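You operate a simulated robot arm through the tools that you are given. There is no shell and no other tool. Be economical: measure what you need, move in short steps, check, and stop when the job is done.

Carry out the task below with a simulated robot arm. There is one attempt and no reset: what you move stays moved.

TASK
Let the dirty water out and rinse the square plate under the tap.
Fine: wait till the sink is empty; stopper and plate on the drying rack.

It is judged by the outcome, as a careful person would: the job done as asked, and still so three seconds after it is handed in. It fails if anything else is knocked over, pushed out of place, dropped, spilled or broken.

THE ROBOT
A 6-joint arm with a two-finger parallel gripper, fixed in place. Base frame: the origin is at the foot of the arm, x ahead of it, y to its left, z up; the work surface is at about z = 692. Lengths are in mm, angles in rad, forces in N, time in s.
With the tool pointing down near the work surface it reaches from about 240 to 660 mm from the base axis. Its first joint turns from -1.152 to 1.152 rad. Payload 2.9 kg.
Tool frame: the origin (TCP) lies between the finger pads and is the grasp point; the fingertips stand 30 mm ahead of it; z points along the fingers, y is the line along which they close. The gripper opens to 110 mm. The fingers are 20 mm wide and 10 mm thick; the gripper's body (48 by 112 mm) begins 55 mm behind the TCP.
Orientation is that of the tool frame in the base frame, as a unit quaternion [w, x, y, z]. With the fingers straight down and closing along the base's y, the tool's x points along the base's -x, its y along +y and its z along -z.

THE INTERFACE
- The arm moves only by the tool jog_arm. Its argument "commands" is one flat list of numbers, 7 for each row, row after row: the shift along the tool's x, y, z in mm, then the turn, a rotation vector about the tool's x, y, z in rad, then the gripper command, from -1 (fully open) to 1 (shut), values between in proportion. In form: [tx, ty, tz, wx, wy, wz, jaw, tx, ty, tz, wx, wy, wz, jaw, ...]. A call has 1 to 12 rows; each row shifts and turns the commanded pose from where the row before left it, along the tool's axes as they then stand. A row lasts 0.2 s, in which the tool goes at most 50 mm and 0.15 rad; a call with a longer step from one row to the next is refused whole, and so is a gripper value outside its range. A pose out of reach is approached as far as the arm can. The call stops where the force on the tool passes 70 N (or 10 N more than at its start, if that is more) or the arm is blocked; 0.2 s more then pass. The fingers move at their own pace (about 108 mm/s each) and stop on an object; they squeeze with about 37 N. The grip force told is the motor's: it shows also when the fingers shut on nothing. Time passes only in rows, and 0.2 s behind the last, so rows that do not move let the fingers close. It gives the time, the measured TCP pose, the force on the tool (base axes), the opening and the grip force at its end, in the units of the frame above (readings bear some noise), and new pictures: "views" is both (left out), scene, wrist or none.
- Cameras (640 x 400 px; columns grow to the right, rows downward): "scene" is fixed at [81.6, 452, 1380.6]; the picture's right is [-0.72, -0.69, 0.00], its down [-0.38, 0.39, -0.84] and it looks along [0.58, -0.60, -0.55] (base axes); focal length 238 px, centre (320, 200). "wrist" rides on the gripper at [-36, 0, -57] in the tool frame; the picture's right is [0.00, -1.00, 0.00], its down [0.97, 0.00, -0.24] and it looks along [0.24, 0.00, 0.97] (tool axes); focal length 218 px, centre (320, 200).
- probe_pixels(camera, pixels): there is no depth. For up to 12 entries [column, row, z] of the newest picture of that camera ("zoom" is the newest enlarged one), the place [x, y] in the base frame at which the ray of that pixel passes the height z, good to about 3 mm, but the place of the scene camera against the robot may be out by one fixed shift of up to 25 mm in any direction. No time passes.
- zoom(camera, box): a new picture of the part [left, top, right, bottom] of that camera's present view, enlarged. No time passes.
- sign_off(): hands the job in; it is judged then, once.

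Work in short steps. Measure before you move; look again where a grasp or a placing could have gone wrong, and mend it. You have 80 turns and 120 pictures in all, the two below and enlarged ones among them. Open the gripper and draw the arm clear of the work before you hand the job in, unless the task says otherwise; then end with one line.

The tools are called after "Emit:" as name(argument=value, ...) on one line, values as JSON. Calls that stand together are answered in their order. jog_arm: Moves the arm, as the interface text tells. Its arguments: {"type":"object","properties":{"commands":{"type":"array"},"views":{"type":"string","enum":["both","scene","wrist","none"]}},"required":["commands"]} The other tools are called the same way: probe_pixels (camera, pixels) gives the place at which the rays of pixels pass given heights; zoom (camera, box) takes an enlarged picture of a part of a camera's view; sign_off () hands the job in.

At the start:

```text
time: 0.0
position: [365.0, 133.0, 1282.8]
tcp_rot: [0.0, -0.001, 1.0, 0.0]
force: [0.3, 0.7, -0.8]
gripper_width: 109.8
grip_force: 0.1
```

scene: 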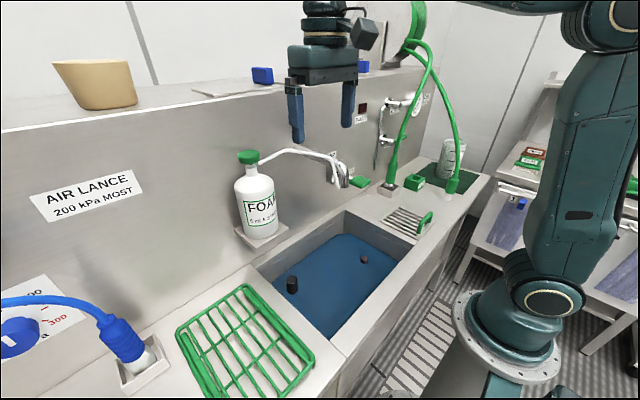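
wrist: 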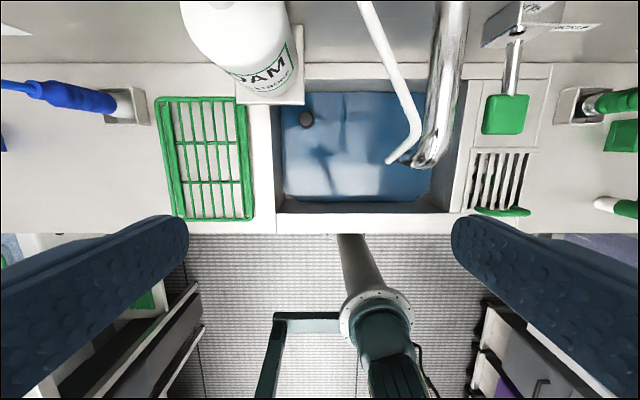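

The sink (scene ~340,270) holds murky water, with two dark things at (292,285) and (364,258). I enlarge the sink and tap views first.

Emit:
zoom(camera="scene", box=[240, 190, 420, 350])

Emit:
zoom(camera="wrist", box=[260, 0, 560, 230])

Emit:
zoom(camera="scene", box=[300, 70, 500, 240])

```text
2.50 times, centred on (330, 270) of scene
```

zoom: 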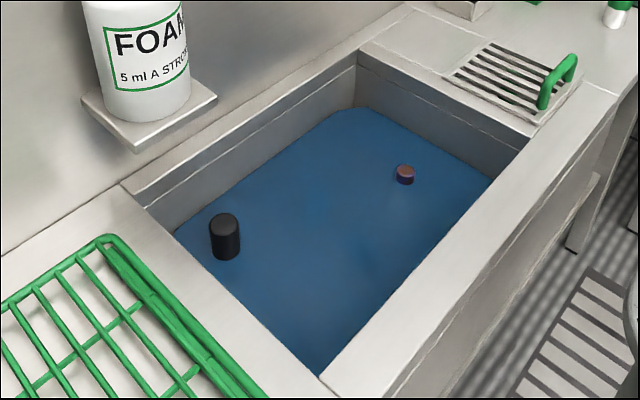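

```text
1.74 times, centred on (410, 115) of wrist
```

zoom: 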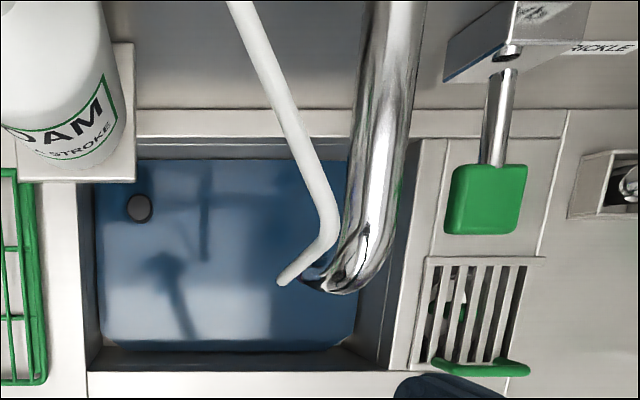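

```text
2.35 times, centred on (400, 155) of scene
```

zoom: 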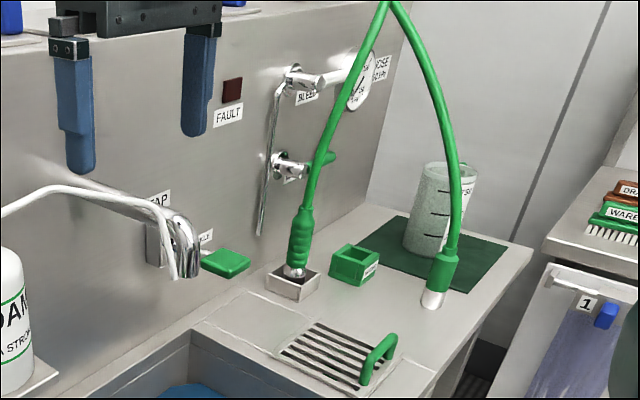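

I look closer at labels and candidates for the plate.

Emit:
zoom(camera="scene", box=[320, 140, 400, 200])

Emit:
zoom(camera="scene", box=[460, 120, 640, 260])

Emit:
zoom(camera="scene", box=[340, 235, 400, 280])

Emit:
zoom(camera="wrist", box=[460, 0, 640, 120])

Emit:
zoom(camera="scene", box=[180, 30, 440, 130])

Emit:
probe_pixels(camera="wrist", pixels=[[306, 120, 692], [306, 120, 620], [279, 205, 692], [470, 205, 692], [305, 65, 692], [285, 195, 600], [420, 160, 850], [507, 115, 760], [160, 98, 700], [250, 218, 700]])

Emit:
probe_pixels(camera="scene", pixels=[[292, 278, 640], [292, 278, 610], [364, 256, 640], [364, 256, 610], [254, 267, 692], [346, 211, 692], [329, 345, 692]])

```text
6.67 times, centred on (360, 170) of scene
```

zoom: 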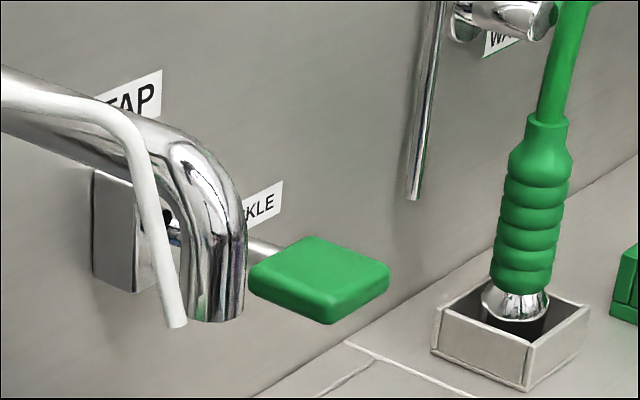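

```text
2.86 times, centred on (550, 190) of scene
```

zoom: 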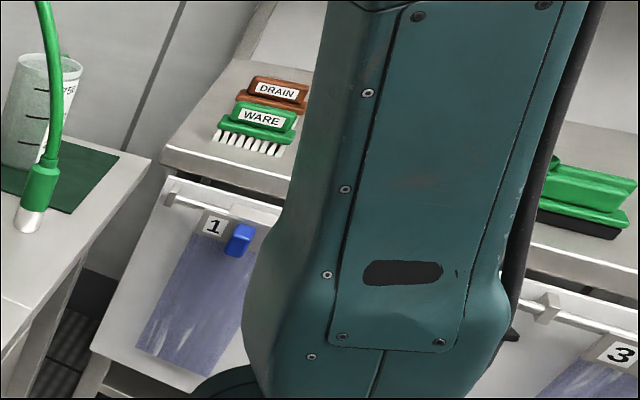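

```text
8.89 times, centred on (370, 258) of scene
```

zoom: 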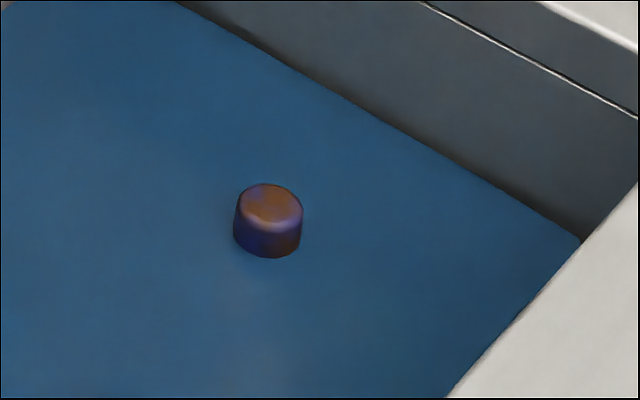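

```text
3.33 times, centred on (550, 60) of wrist
```

zoom: 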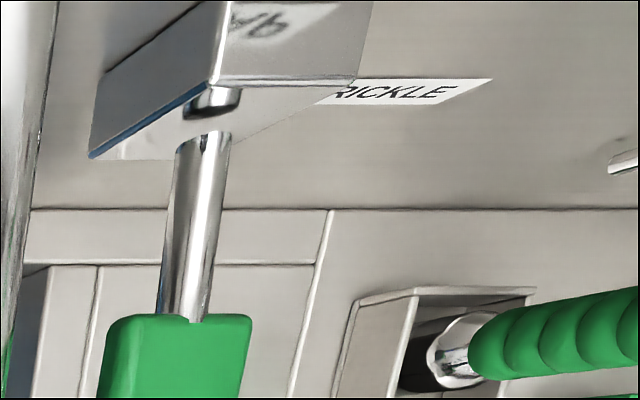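

```text
2.46 times, centred on (310, 80) of scene
```

zoom: 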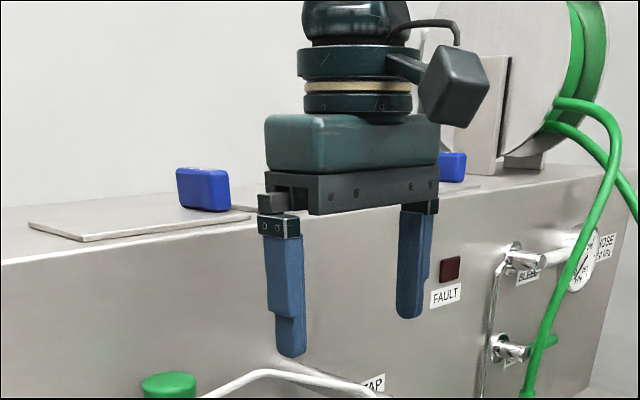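

```text
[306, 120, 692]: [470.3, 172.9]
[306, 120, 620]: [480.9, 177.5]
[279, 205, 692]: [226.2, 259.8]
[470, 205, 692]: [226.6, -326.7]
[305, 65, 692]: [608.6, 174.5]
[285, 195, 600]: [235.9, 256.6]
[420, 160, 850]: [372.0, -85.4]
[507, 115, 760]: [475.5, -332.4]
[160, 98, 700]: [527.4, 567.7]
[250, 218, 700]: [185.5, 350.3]
```

```text
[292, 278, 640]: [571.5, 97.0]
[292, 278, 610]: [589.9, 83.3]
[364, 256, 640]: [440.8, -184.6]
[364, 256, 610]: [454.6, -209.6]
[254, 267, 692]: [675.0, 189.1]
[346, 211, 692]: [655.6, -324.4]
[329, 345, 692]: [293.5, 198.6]
```

Triangulating the two cameras, the stopper's top is at about z≈800 and the counter about z≈850 (692 is likely the sink's floor). I move a bit forward and down for a second wrist view to confirm heights.

Emit:
jog_arm(commands=[-25, 0, 35, 0, 0, 0, -1, -25, 0, 35, 0, 0, 0, -1, -20, 0, 30, 0, 0, 0, -1])

```text
time: 0.8
position: [434.8, 132.5, 1184.2]
tcp_rot: [0.0, 0.0, 1.0, 0.0]
force: [-0.1, -1.3, -0.3]
gripper_width: 110.2
grip_force: 0.1
```

scene: 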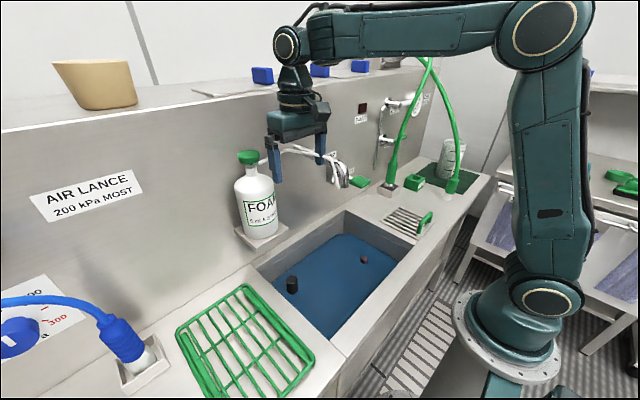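
wrist: 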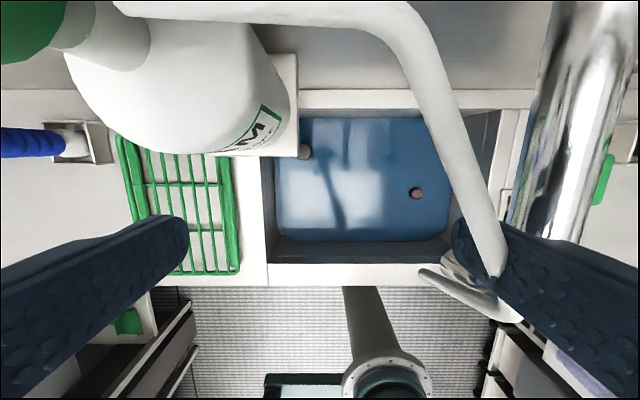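

The tap and foam spout stand high (outlet near z≈1080–1130), so I must keep clear. I zoom to measure the stopper and brown thing in this view.

Emit:
zoom(camera="wrist", box=[250, 90, 470, 270])

Emit:
zoom(camera="scene", box=[230, 120, 390, 220])

Emit:
probe_pixels(camera="wrist", pixels=[[305, 152, 800], [417, 192, 800], [417, 192, 760], [262, 262, 850], [530, 92, 850], [300, 92, 850]])

Emit:
probe_pixels(camera="scene", pixels=[[292, 278, 800], [364, 256, 800], [364, 256, 760], [330, 340, 850], [254, 267, 850], [346, 211, 850]])

```text
2.22 times, centred on (360, 180) of wrist
```

zoom: 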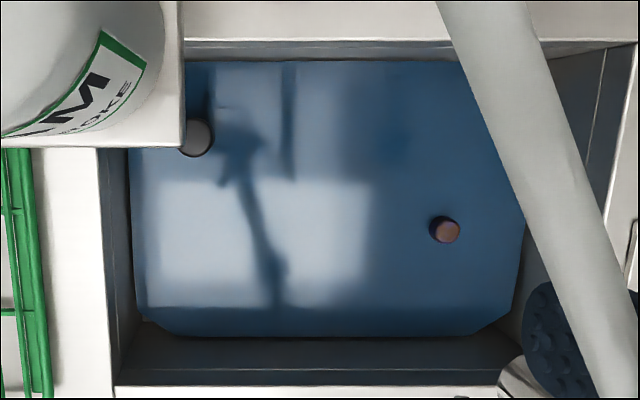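

```text
4.00 times, centred on (310, 170) of scene
```

zoom: 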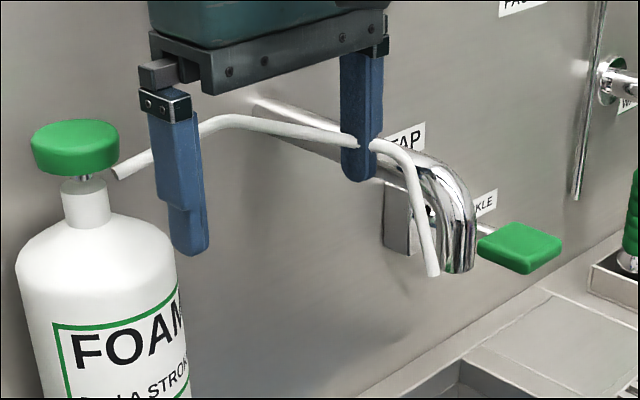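

```text
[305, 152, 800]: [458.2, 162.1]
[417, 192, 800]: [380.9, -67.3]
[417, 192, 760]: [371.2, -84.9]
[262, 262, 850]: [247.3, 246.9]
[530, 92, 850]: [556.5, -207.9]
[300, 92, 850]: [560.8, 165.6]
```

```text
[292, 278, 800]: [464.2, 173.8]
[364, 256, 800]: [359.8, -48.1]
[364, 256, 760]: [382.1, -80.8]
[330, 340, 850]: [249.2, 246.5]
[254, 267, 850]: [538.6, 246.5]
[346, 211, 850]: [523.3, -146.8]
```

Both cameras now agree: rim z≈850, stopper top ≈(460,168,800), brown object ≈(375,-77,770). The foam shelf corner sits near the stopper, so I measure it from both views.

Emit:
probe_pixels(camera="scene", pixels=[[288.8, 229, 860], [288.8, 229, 890], [288.8, 229, 920], [288.8, 229, 950], [256, 250, 890], [256, 250, 920], [346, 186, 1050], [346, 186, 1080], [346, 186, 1110], [337, 188, 1080], [362, 184, 1000], [362, 184, 1050]])

Emit:
probe_pixels(camera="wrist", pixels=[[297, 157, 860], [297, 157, 890], [297, 157, 920], [297, 157, 950], [498, 275, 1080], [498, 275, 1110], [610, 180, 1000], [610, 180, 1050], [118, 137, 860], [240, 272, 860], [185, 276, 860], [214, 156, 860]])

```text
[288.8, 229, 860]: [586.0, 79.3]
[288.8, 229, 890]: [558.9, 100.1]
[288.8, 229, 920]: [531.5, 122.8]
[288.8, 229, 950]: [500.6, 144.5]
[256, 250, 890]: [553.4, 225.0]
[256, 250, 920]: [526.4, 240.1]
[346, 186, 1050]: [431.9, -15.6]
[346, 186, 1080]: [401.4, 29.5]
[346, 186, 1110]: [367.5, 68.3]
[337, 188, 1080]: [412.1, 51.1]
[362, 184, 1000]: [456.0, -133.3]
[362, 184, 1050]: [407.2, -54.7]
```

```text
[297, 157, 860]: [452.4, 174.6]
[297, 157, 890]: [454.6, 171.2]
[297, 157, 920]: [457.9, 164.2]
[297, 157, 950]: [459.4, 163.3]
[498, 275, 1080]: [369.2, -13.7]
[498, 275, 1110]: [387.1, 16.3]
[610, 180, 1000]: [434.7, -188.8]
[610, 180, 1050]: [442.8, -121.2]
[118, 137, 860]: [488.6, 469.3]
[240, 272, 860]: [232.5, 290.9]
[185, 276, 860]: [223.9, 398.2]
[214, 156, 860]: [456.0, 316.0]
```

Shelf bottom corner comes out near (462,158,~970), overhanging the stopper, so I'll approach tilted 0.4 rad from the front. First I retreat, tilt and stop above at about (382,166,969) to look.

Emit:
jog_arm(commands=[35, 12, 0, 0, 0, 0, -1, 35, 12, 0, 0, -0.1, 0, -0.8, 35, 10, 0, 0, -0.1, 0, -0.6, 0, 0, 0, 0, -0.1, 0, -0.45, 0, 0, 0, 0, -0.1, 0, -0.45, 9, 0, 45, 0, 0, 0, -0.45, 9, 0, 45, 0, 0, 0, -0.45, 9, 0, 45, 0, 0, 0, -0.45])

```text
time: 2.6
position: [357.6, 165.5, 1044.2]
tcp_rot: [0.199, -0.001, 0.98, 0.001]
force: [0.2, 0.9, 0.6]
gripper_width: 79.8
grip_force: 0.2
```

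scene: 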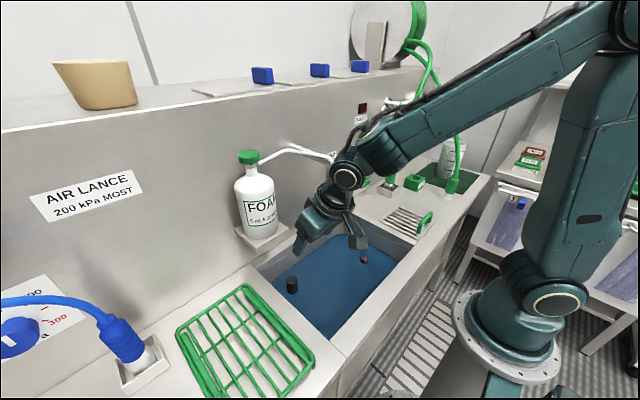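
wrist: 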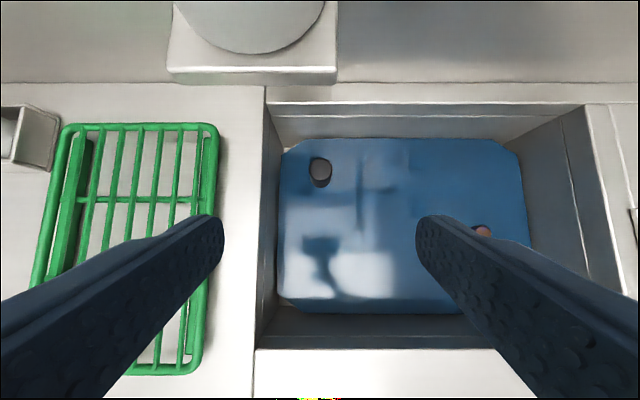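

Good clear view: stopper top at (319,165), shelf underside corner at (336,83). Probing with this view.

Emit:
probe_pixels(camera="wrist", pixels=[[319, 165, 800], [319, 165, 780], [322, 184, 770], [336, 83, 940], [336, 83, 900], [336, 68, 960], [267, 85, 850], [255, 350, 850], [585, 104, 850], [281, 152, 770], [527, 245, 770], [483, 229, 775]])

Emit:
zoom(camera="wrist", box=[240, 120, 440, 245])

Emit:
zoom(camera="wrist", box=[20, 90, 270, 390])

Emit:
probe_pixels(camera="scene", pixels=[[292, 278, 800], [292, 278, 780], [292, 292, 770], [290, 227, 940], [290, 227, 900], [364, 256, 775]])

```text
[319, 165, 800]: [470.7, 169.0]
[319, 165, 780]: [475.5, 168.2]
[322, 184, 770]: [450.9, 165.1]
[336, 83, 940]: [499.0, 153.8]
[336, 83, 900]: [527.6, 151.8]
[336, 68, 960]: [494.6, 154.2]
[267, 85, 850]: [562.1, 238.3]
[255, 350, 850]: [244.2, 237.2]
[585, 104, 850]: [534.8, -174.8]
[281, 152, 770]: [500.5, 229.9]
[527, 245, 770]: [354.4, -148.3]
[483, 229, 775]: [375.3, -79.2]
```

```text
3.20 times, centred on (340, 182) of wrist
```

zoom: 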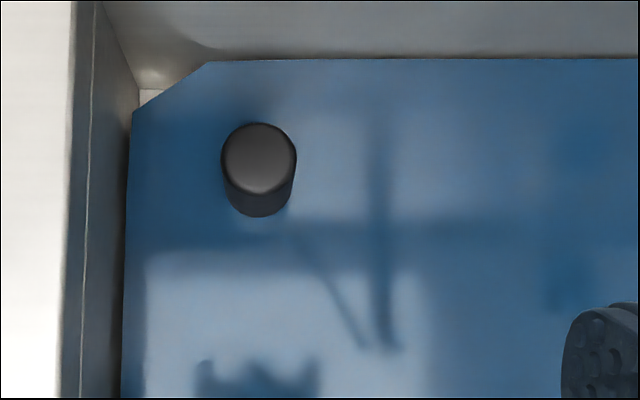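

```text
1.33 times, centred on (145, 240) of wrist
```

zoom: 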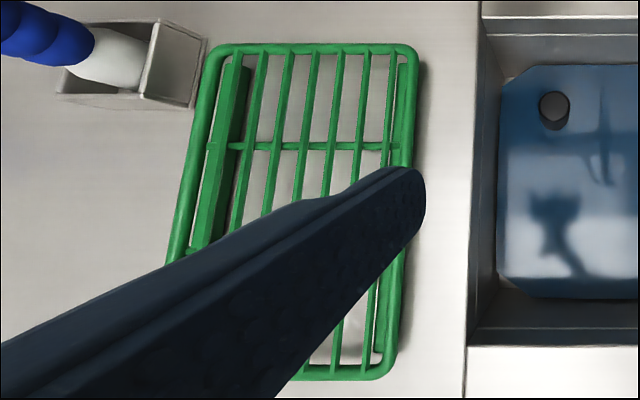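

```text
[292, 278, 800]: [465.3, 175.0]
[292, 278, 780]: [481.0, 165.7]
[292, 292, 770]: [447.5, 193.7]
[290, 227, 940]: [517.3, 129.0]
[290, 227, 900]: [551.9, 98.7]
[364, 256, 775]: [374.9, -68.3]
```

Stopper is ~32 mm wide at (472,168), top ≈795; I advance along the tool axis and stop ~40 mm short to check.

Emit:
jog_arm(commands=[-1, 1, 40, 0, 0, 0, -0.45, -1, 1, 40, 0, 0, 0, -0.45, -1, 0.5, 40, 0, 0, 0, -0.45, -1, 0, 40, 0, 0, 0, -0.45, -0.6, 0, 40, 0, 0, 0, -0.45, 0, 0, 40, 0, 0, 0, -0.45])

```text
time: 4.0
position: [456.4, 170.1, 824.5]
tcp_rot: [0.199, 0.0, 0.98, 0.001]
force: [0.1, 0.4, 0.5]
gripper_width: 79.7
grip_force: 0.2
```

scene: 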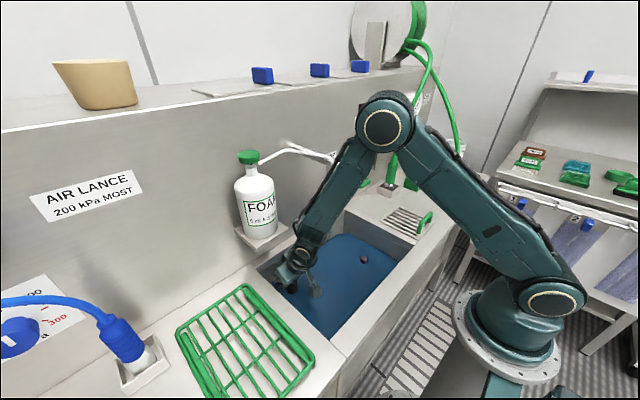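
wrist: 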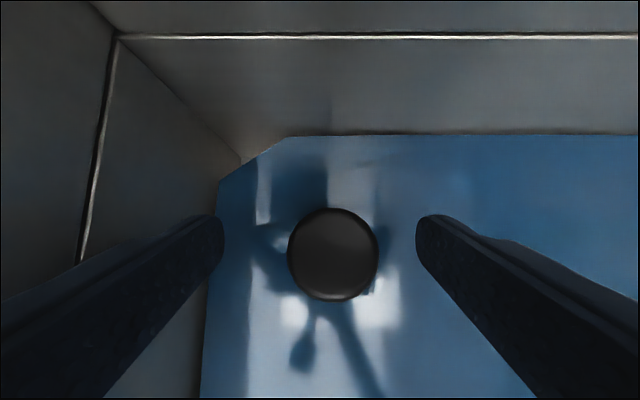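

Stopper top appears at (333,255): about 4.5 mm to the right of centre. I correct, advance 33 mm and close.

Emit:
jog_arm(commands=[1, -4.5, 11, 0, 0, 0, -0.45, 1, 0, 22, 0, 0, 0, -0.45, 0, 0, 0, 0, 0, 0, 1, 0, 0, 0, 0, 0, 0, 1, 0, 0, 0, 0, 0, 0, 1])

```text
time: 5.2
position: [467.1, 164.4, 795.2]
tcp_rot: [0.197, 0.0, 0.98, 0.0]
force: [0.9, -0.1, 0.1]
gripper_width: 33.7
grip_force: 36.8
```

scene: 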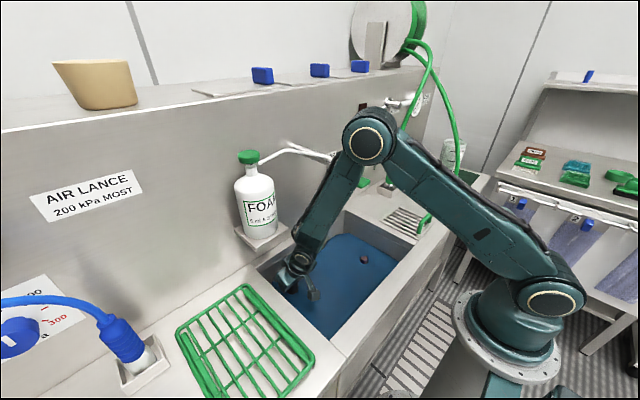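
wrist: 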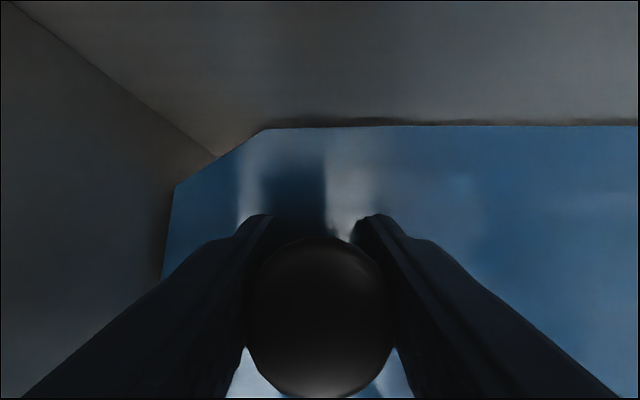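

Gripped (33.7 mm, 37 N). I lift straight up in small steps, watching the force.

Emit:
jog_arm(commands=[-3.9, 0, -9.2, 0, 0, 0, 1, -3.9, 0, -9.2, 0, 0, 0, 1, -3.9, 0, -9.2, 0, 0, 0, 1, -3.9, 0, -9.2, 0, 0, 0, 1])

```text
time: 6.2
position: [466.9, 164.4, 834.1]
tcp_rot: [0.198, 0.001, 0.98, 0.0]
force: [-0.1, 0.4, -0.7]
gripper_width: 33.8
grip_force: 36.9
```

scene: 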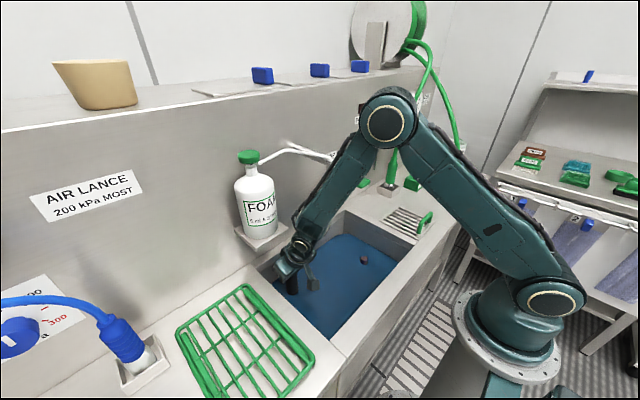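
wrist: 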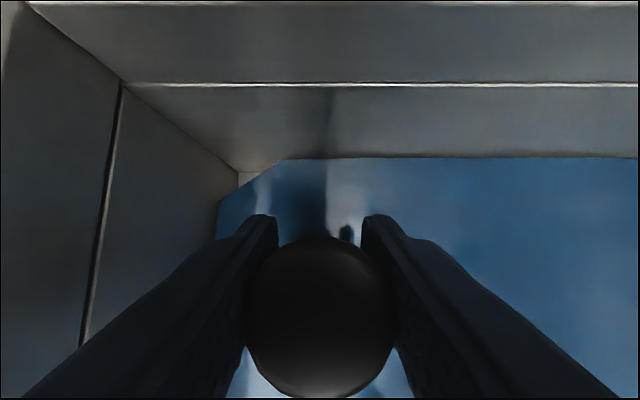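

Force is nil, it lifted freely. I lift further and draw back from the shelf.

Emit:
jog_arm(commands=[-5.8, 0, -13.8, 0, 0, 0, 1, -5.8, 0, -13.8, 0, 0, 0, 1, 10.6, 0, -26.2, 0, 0, 0, 1, 10.6, 0, -26.2, 0, 0, 0, 1, 10.6, 0, -26.2, 0, 0, 0, 1, 10.6, 0, -26.2, 0, 0, 0, 1, 10.6, 0, -26.2, 0, 0, 0, 1, 10.6, 0, -26.2, 0, 0, 0, 1])

```text
time: 8.0
position: [347.3, 165.2, 985.4]
tcp_rot: [0.198, 0.001, 0.98, 0.0]
force: [1.3, -0.8, -0.8]
gripper_width: 33.9
grip_force: 36.8
```

scene: 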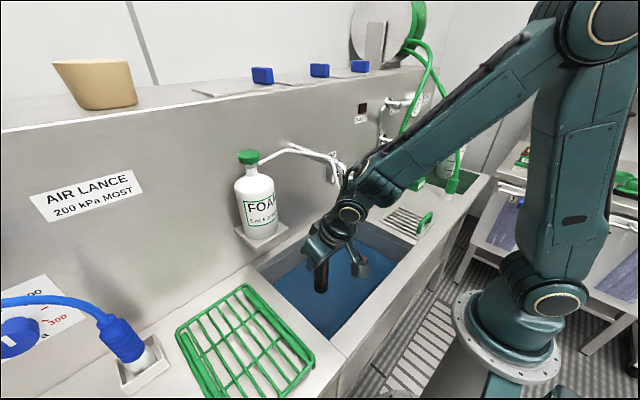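
wrist: 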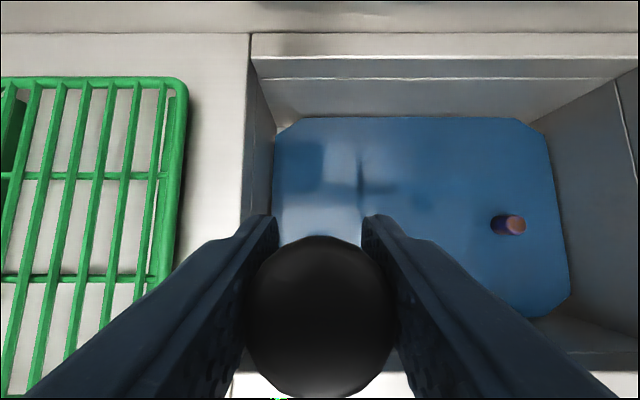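

Zoom to see the stopper's length and the rack.

Emit:
zoom(camera="scene", box=[270, 200, 410, 320])

Emit:
zoom(camera="scene", box=[160, 270, 330, 400])

Emit:
probe_pixels(camera="scene", pixels=[[180, 327, 880], [245, 285, 880], [312, 357, 880], [245, 340, 880], [180, 327, 860], [245, 285, 860], [312, 357, 860]])

Emit:
probe_pixels(camera="wrist", pixels=[[180, 85, 880], [160, 281, 880], [180, 85, 860], [160, 281, 860], [40, 177, 880], [155, 177, 880]])

```text
3.33 times, centred on (340, 260) of scene
```

zoom: 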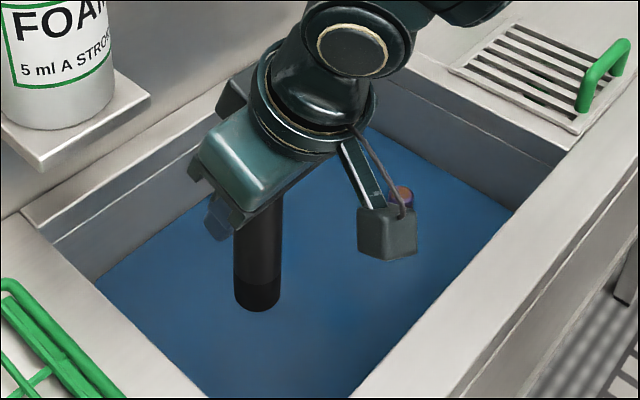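

```text
3.08 times, centred on (245, 335) of scene
```

zoom: 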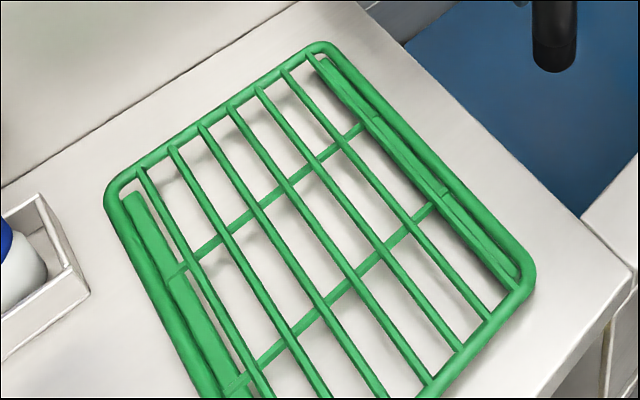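

```text
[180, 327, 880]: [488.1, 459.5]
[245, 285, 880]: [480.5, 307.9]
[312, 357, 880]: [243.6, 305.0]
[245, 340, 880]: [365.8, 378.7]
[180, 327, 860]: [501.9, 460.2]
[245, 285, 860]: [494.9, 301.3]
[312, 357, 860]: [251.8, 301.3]
```

```text
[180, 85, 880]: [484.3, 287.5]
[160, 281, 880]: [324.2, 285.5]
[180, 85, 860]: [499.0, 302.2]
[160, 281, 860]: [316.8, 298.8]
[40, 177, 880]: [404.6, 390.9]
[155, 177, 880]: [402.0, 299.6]
```

The stopper is ~150 mm long, bottom ~140 mm below the TCP. I'll stand it on the rack's back-left part centred between two wires; first raise and move over the rack for a look at the wires.

Emit:
jog_arm(commands=[-5, 0, -33, 0, 0, 0, 1, -5, 0, -33, 0, 0, 0, 1, 0, 41, 0, 0, 0, 0, 1, 0, 41, 0, 0, 0, 0, 1, 0, 41, 0, 0, 0, 0, 1, 0, 42, 0, 0, 0, 0, 1])

```text
time: 9.4
position: [331.8, 331.1, 1050.1]
tcp_rot: [0.198, 0.002, 0.98, 0.0]
force: [-0.2, -0.4, -0.7]
gripper_width: 33.9
grip_force: 36.5
```

scene: 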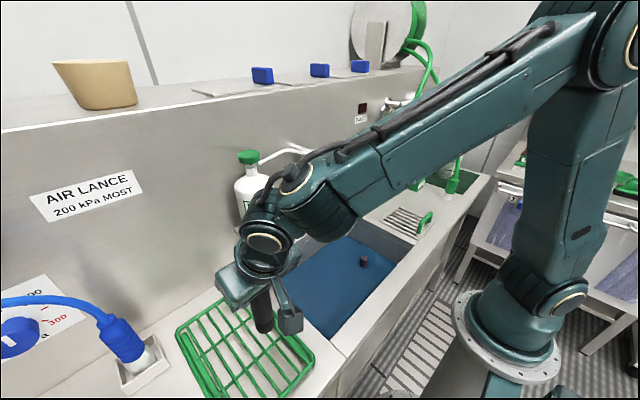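
wrist: 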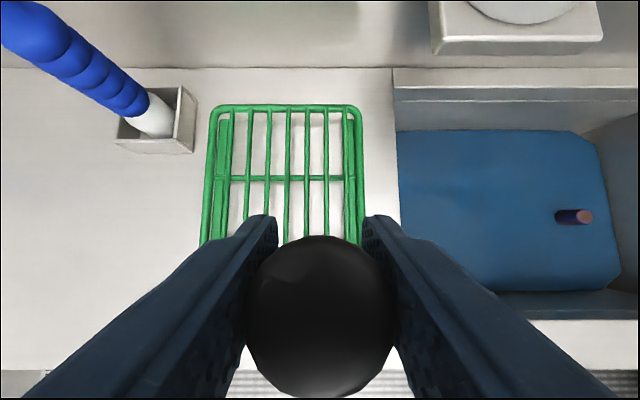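

Emit:
zoom(camera="wrist", box=[190, 90, 390, 250])

Emit:
probe_pixels(camera="wrist", pixels=[[230, 150, 865], [249, 150, 865], [268, 150, 865], [287, 150, 865], [307, 150, 865], [326, 150, 865], [345, 150, 865], [287, 178, 865], [287, 108, 865], [214, 150, 865], [358, 150, 865]])

```text
2.50 times, centred on (290, 170) of wrist
```

zoom: 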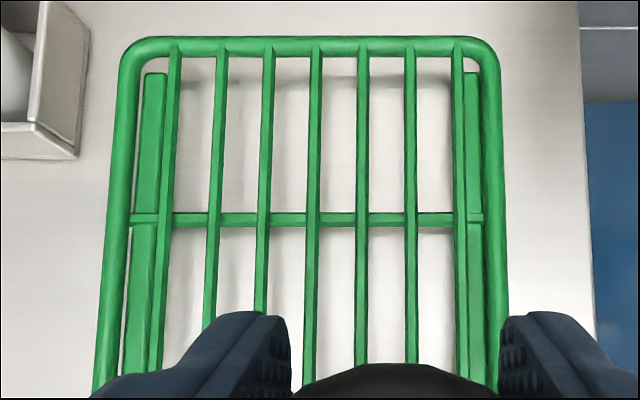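

```text
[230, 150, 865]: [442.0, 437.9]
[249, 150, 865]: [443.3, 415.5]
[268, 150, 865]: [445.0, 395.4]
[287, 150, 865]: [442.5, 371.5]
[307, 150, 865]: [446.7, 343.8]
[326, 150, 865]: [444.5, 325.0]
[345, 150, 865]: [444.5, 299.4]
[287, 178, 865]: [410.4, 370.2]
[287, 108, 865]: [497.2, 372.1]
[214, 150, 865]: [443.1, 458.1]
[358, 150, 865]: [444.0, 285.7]
```

Wires are ~23 mm apart (y≈438, 415, 395, …). I move nearer the target and re-measure to fix the rack's height by parallax.

Emit:
jog_arm(commands=[-20, 24, 12, 0, 0, 0, 1, -20, 24, 12, 0, 0, 0, 1, -19, 24, 12, 0, 0, 0, 1, 0, 0, 0, 0, 0, 0, 1])

```text
time: 10.4
position: [399.4, 400.4, 1038.2]
tcp_rot: [0.198, 0.0, 0.98, 0.0]
force: [0.2, -0.4, -1.3]
gripper_width: 33.9
grip_force: 37.5
```

scene: 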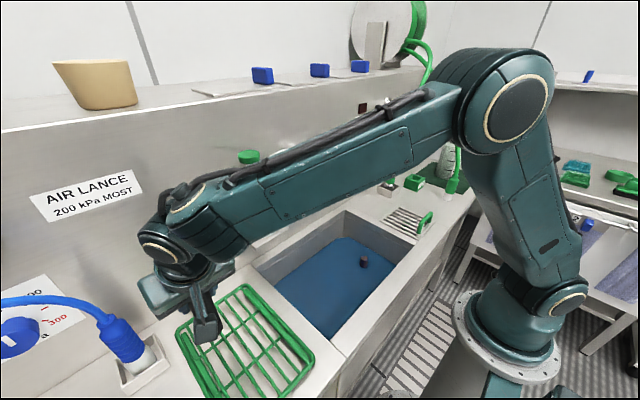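
wrist: 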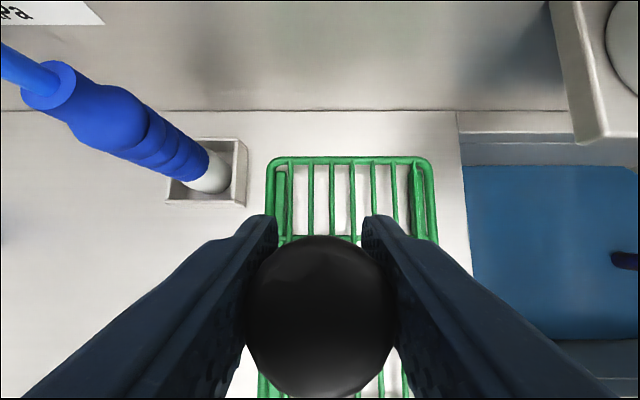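

Emit:
zoom(camera="wrist", box=[250, 150, 450, 250])

Emit:
probe_pixels(camera="wrist", pixels=[[290, 190, 865], [311, 190, 865], [332, 190, 865], [353, 190, 865], [374, 190, 865], [395, 190, 865], [416, 190, 865], [416, 190, 850], [416, 190, 840], [290, 190, 850], [320, 160, 865], [320, 160, 845]])

```text
3.20 times, centred on (350, 200) of wrist
```

zoom: 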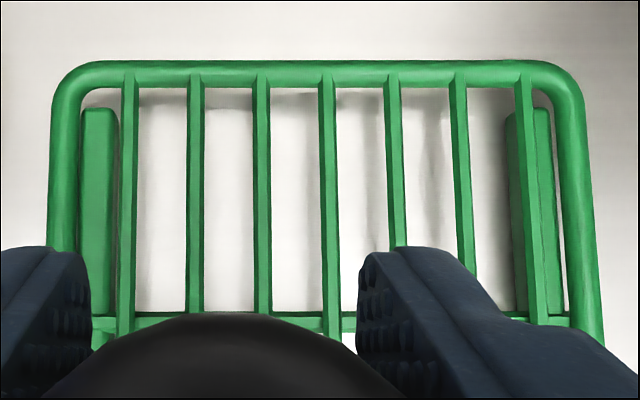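

```text
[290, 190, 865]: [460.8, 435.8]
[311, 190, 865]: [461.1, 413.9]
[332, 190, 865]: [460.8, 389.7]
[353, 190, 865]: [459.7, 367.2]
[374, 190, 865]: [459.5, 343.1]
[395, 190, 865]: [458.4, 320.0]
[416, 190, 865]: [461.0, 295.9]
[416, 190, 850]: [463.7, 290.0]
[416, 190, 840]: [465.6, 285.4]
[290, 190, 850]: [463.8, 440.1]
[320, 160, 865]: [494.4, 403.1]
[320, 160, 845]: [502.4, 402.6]
```

Slot between the first two wires is centred at y≈424. I go to (452,424) and lower in small steps.

Emit:
jog_arm(commands=[-16, 8, 6.7, 0, 0, 0, 1, -16, 8, 6.7, 0, 0, 0, 1, -16, 8, 6.7, 0, 0, 0, 1, 3.1, 0, 7.4, 0, 0, 0, 1, 0, 0, 0, 0, 0, 0, 1])

Emit:
zoom(camera="scene", box=[90, 220, 290, 400])

```text
time: 11.6
position: [451.0, 424.4, 1031.3]
tcp_rot: [0.199, 0.0, 0.98, -0.001]
force: [0.1, -0.1, -0.7]
gripper_width: 34.0
grip_force: 37.3
```

scene: 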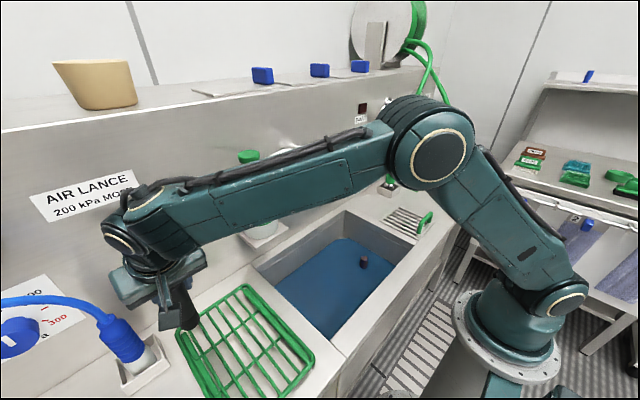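
wrist: 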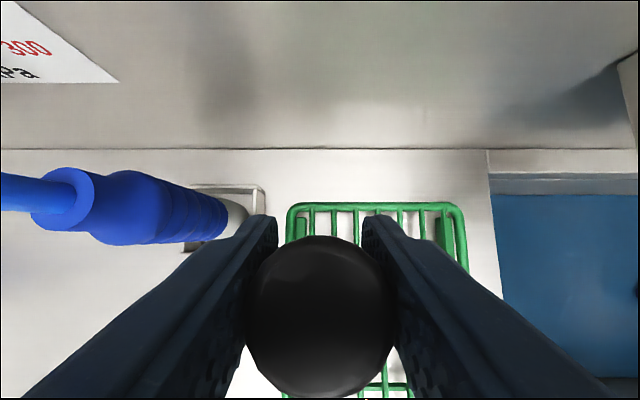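

```text
2.22 times, centred on (190, 310) of scene
```

zoom: 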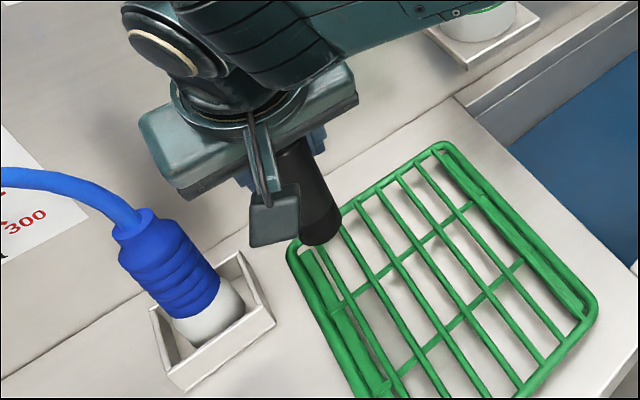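

Bottom seems ~25–35 mm above the rack. I lower in steps of ~5 mm.

Emit:
jog_arm(commands=[2, 0, 4.6, 0, 0, 0, 1, 2, 0, 4.6, 0, 0, 0, 1, 2, 0, 4.6, 0, 0, 0, 1, 0, 0, 0, 0, 0, 0, 1], views="none")

Emit:
zoom(camera="scene", box=[130, 260, 250, 360])

```text
time: 12.6
position: [451.2, 424.8, 1016.3]
tcp_rot: [0.199, 0.0, 0.98, 0.0]
force: [0.2, -0.2, -1.2]
gripper_width: 33.9
grip_force: 37.2
```

```text
4.00 times, centred on (190, 310) of scene
```

zoom: 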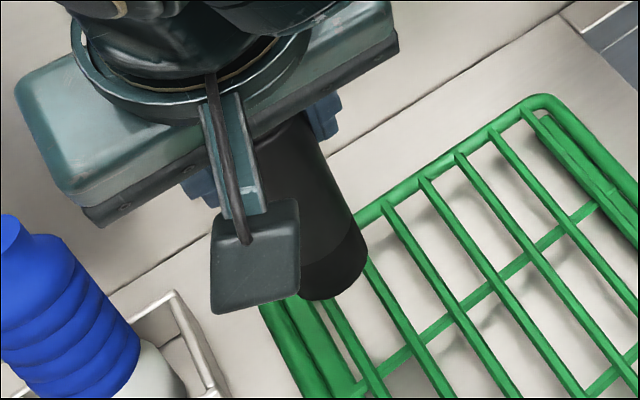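

Emit:
jog_arm(commands=[1.6, 0, 3.7, 0, 0, 0, 1, 1.6, 0, 3.7, 0, 0, 0, 1, 0, 0, 0, 0, 0, 0, 1], views="none")

Emit:
zoom(camera="scene", box=[130, 260, 250, 360])

```text
time: 13.4
position: [450.6, 425.1, 1007.9]
tcp_rot: [0.198, 0.0, 0.98, -0.001]
force: [0.7, 0.0, -1.5]
gripper_width: 33.9
grip_force: 37.2
```

```text
4.00 times, centred on (190, 310) of scene
```

zoom: 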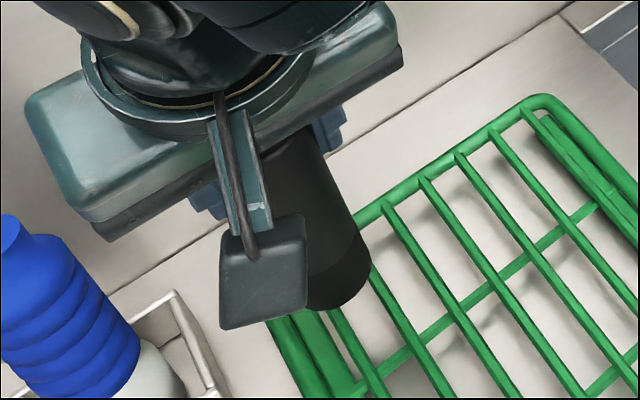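

Emit:
jog_arm(commands=[1.2, 0, 2.8, 0, 0, 0, 1, 1.2, 0, 2.8, 0, 0, 0, 1, 0, 0, 0, 0, 0, 0, 1], views="none")

```text
time: 14.2
position: [449.9, 426.1, 1001.1]
tcp_rot: [0.199, -0.001, 0.98, 0.0]
force: [0.6, -0.4, -0.2]
gripper_width: 33.6
grip_force: 37.7
```

Emit:
jog_arm(commands=[1.2, 0, 2.8, 0, 0, 0, 1, 1.2, 0, 2.8, 0, 0, 0, 1, 0, 0, 0, 0, 0, 0, 1], views="none")

Emit:
zoom(camera="scene", box=[130, 260, 250, 360])

```text
time: 15.0
position: [450.3, 424.6, 995.7]
tcp_rot: [0.198, 0.001, 0.98, 0.0]
force: [0.0, -0.3, -1.1]
gripper_width: 33.9
grip_force: 37.4
```

```text
4.00 times, centred on (190, 310) of scene
```

zoom: 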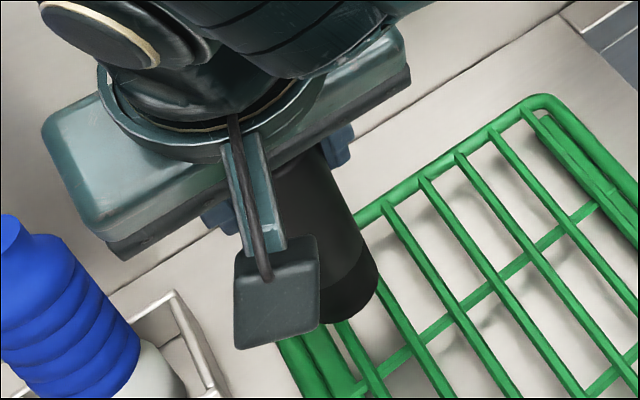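

Emit:
jog_arm(commands=[1.2, 0, 2.8, 0, 0, 0, 1, 1.2, 0, 2.8, 0, 0, 0, 1, 1.2, 0, 2.8, 0, 0, 0, 1, 0, 0, 0, 0, 0, 0, 1], views="none")

Emit:
zoom(camera="scene", box=[130, 260, 250, 360])

```text
time: 16.0
position: [450.5, 425.0, 988.3]
tcp_rot: [0.198, -0.001, 0.98, 0.0]
force: [0.2, -0.1, -1.5]
gripper_width: 33.9
grip_force: 37.2
```

```text
4.00 times, centred on (190, 310) of scene
```

zoom: 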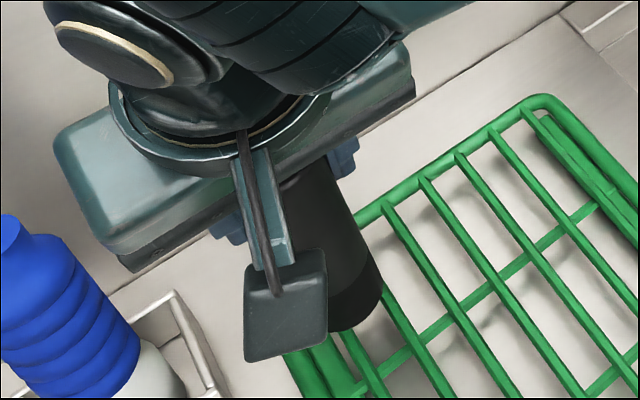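

Emit:
jog_arm(commands=[1.2, 0, 2.8, 0, 0, 0, 1, 1.2, 0, 2.8, 0, 0, 0, 1, 0, 0, 0, 0, 0, 0, 1], views="none")

Emit:
jog_arm(commands=[1.2, 0, 2.8, 0, 0, 0, 1, 1.2, 0, 2.8, 0, 0, 0, 1, 0, 0, 0, 0, 0, 0, 1], views="none")

Emit:
zoom(camera="scene", box=[130, 260, 250, 360])

```text
time: 16.8
position: [450.7, 426.0, 983.6]
tcp_rot: [0.2, 0.001, 0.98, 0.003]
force: [-6.1, -5.5, 24.0]
gripper_width: 33.6
grip_force: 36.8
```

```text
time: 17.6
position: [450.9, 425.4, 980.2]
tcp_rot: [0.203, 0.002, 0.979, 0.004]
force: [4.7, -4.5, 31.1]
gripper_width: 34.0
grip_force: 37.2
```

```text
4.00 times, centred on (190, 310) of scene
```

zoom: 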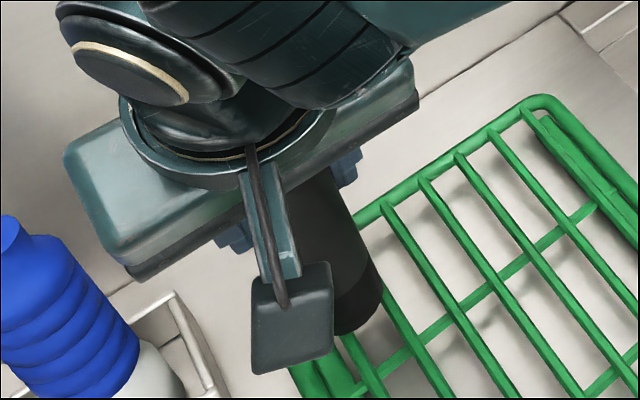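

Contact began at z≈984 (now 31 N). I back off the pressing a few mm before releasing.

Emit:
jog_arm(commands=[-1.2, 0, -2.8, 0, 0, 0, 1, -0.6, 0, -1.4, 0, 0, 0, 1, 0, 0, 0, 0, 0, 0, 1], views="both")

```text
time: 18.4
position: [449.8, 425.8, 978.2]
tcp_rot: [0.199, 0.001, 0.98, 0.0]
force: [8.3, 2.4, 9.2]
gripper_width: 33.8
grip_force: 36.8
```

scene: 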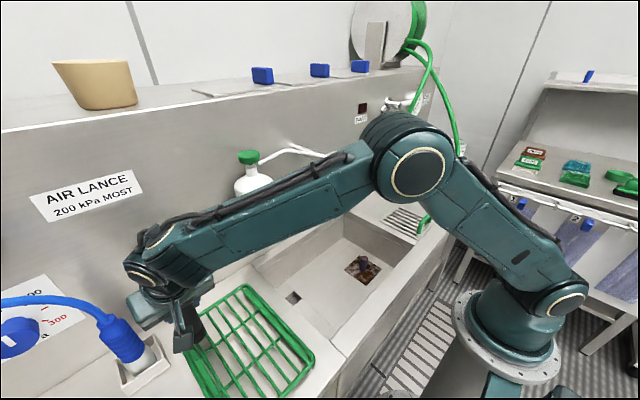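
wrist: 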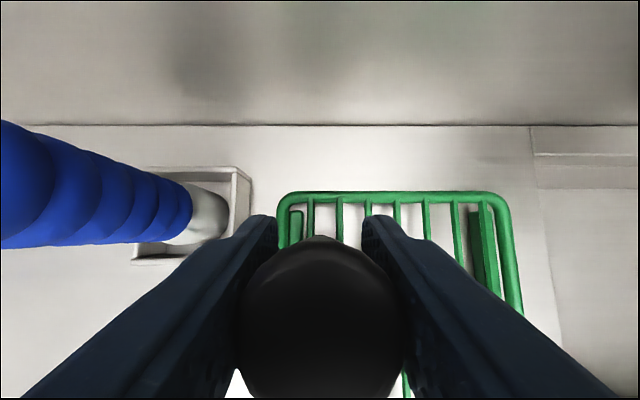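

The sink has already drained, revealing a dirty plate with a knob. A little lateral/press force remains; I ease up 2 mm more.

Emit:
jog_arm(commands=[-0.6, 0, -1.4, 0, 0, 0, 1, -0.4, 0, -0.9, 0, 0, 0, 1, 0, 0, 0, 0, 0, 0, 1], views="none")

Emit:
zoom(camera="scene", box=[130, 260, 250, 360])

Emit:
zoom(camera="scene", box=[270, 210, 430, 330])

```text
time: 19.2
position: [449.6, 426.3, 981.3]
tcp_rot: [0.198, 0.0, 0.98, 0.0]
force: [-0.3, 0.5, -1.5]
gripper_width: 33.9
grip_force: 36.7
```

```text
4.00 times, centred on (190, 310) of scene
```

zoom: 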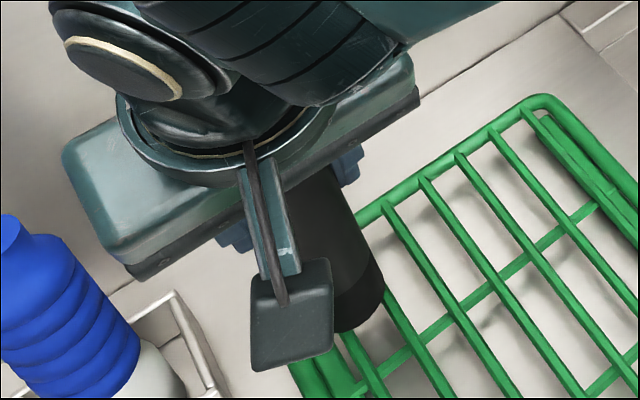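

```text
3.33 times, centred on (350, 270) of scene
```

zoom: 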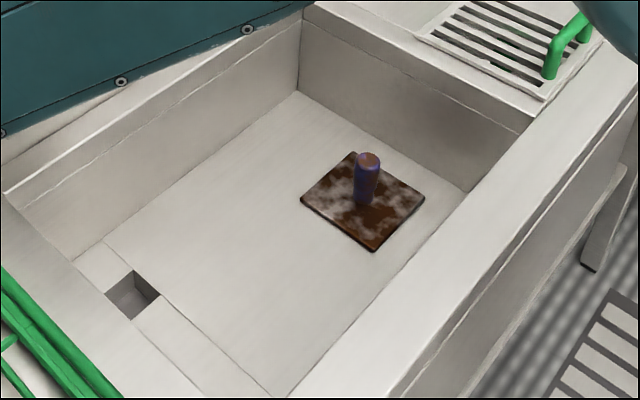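

Force is nil now. I lower 1.5 mm back to touch and open a little.

Emit:
jog_arm(commands=[0.6, 0, 1.4, 0, 0, 0, 1, 0, 0, 0, 0, 0, 0, 1, 0, 0, 0, 0, 0, 0, 0.25, 0, 0, 0, 0, 0, 0, 0.1])

Emit:
zoom(camera="scene", box=[130, 260, 250, 360])

```text
time: 20.2
position: [449.6, 426.2, 980.3]
tcp_rot: [0.199, 0.0, 0.98, 0.0]
force: [-0.9, -0.8, -0.3]
gripper_width: 49.5
grip_force: 0.0
```

scene: 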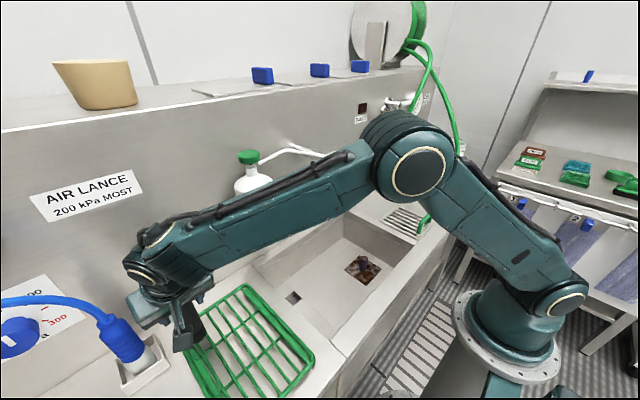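
wrist: 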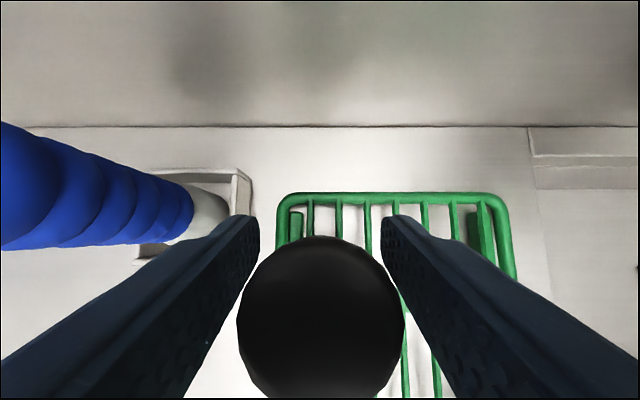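

```text
4.00 times, centred on (190, 310) of scene
```

zoom: 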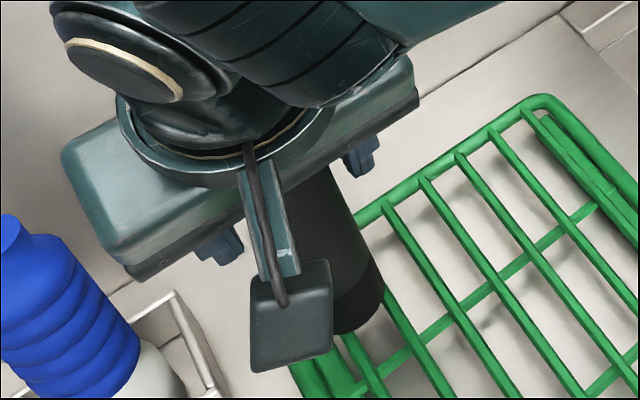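

It stands freely. I open a bit more and withdraw along the tool axis.

Emit:
jog_arm(commands=[0, 0, 0, 0, 0, 0, -0.3, 0, 0, -10, 0, 0, 0, -0.3, 0, 0, -30, 0, 0, 0, -0.3, 0, 0, -40, 0, 0, 0, -0.3, 0, 0, -40, 0, 0, 0, -0.3, 0, 0, -30, 0, 0, 0, -0.3])

Emit:
zoom(camera="wrist", box=[200, 100, 440, 300])

```text
time: 21.6
position: [391.4, 426.4, 1118.6]
tcp_rot: [0.199, 0.0, 0.98, 0.0]
force: [0.8, 0.1, -0.7]
gripper_width: 71.5
grip_force: 0.1
```

scene: 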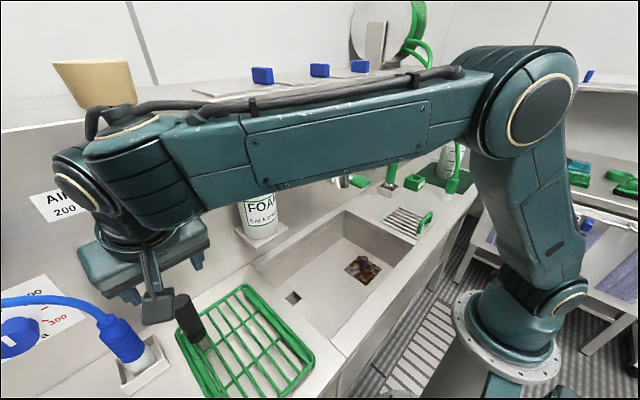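
wrist: 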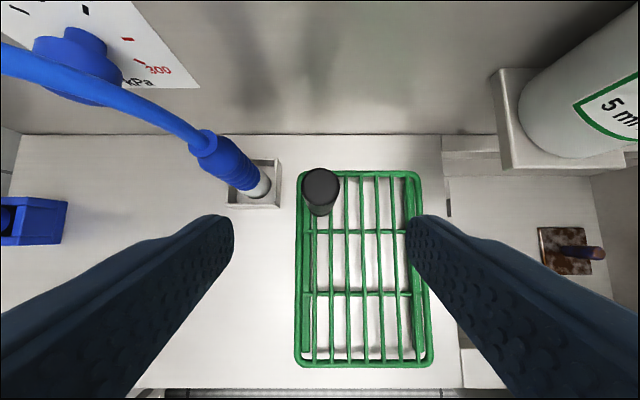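

```text
2.00 times, centred on (320, 200) of wrist
```

zoom: 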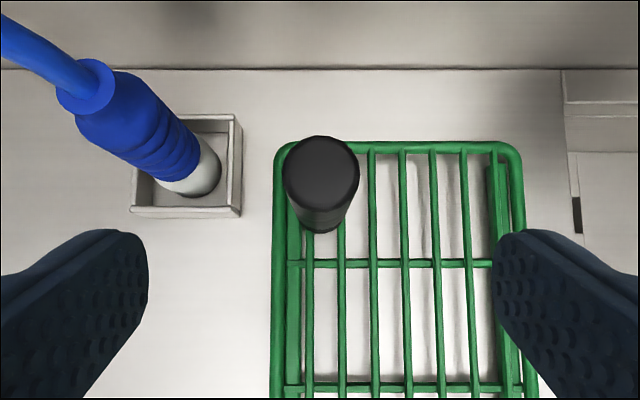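

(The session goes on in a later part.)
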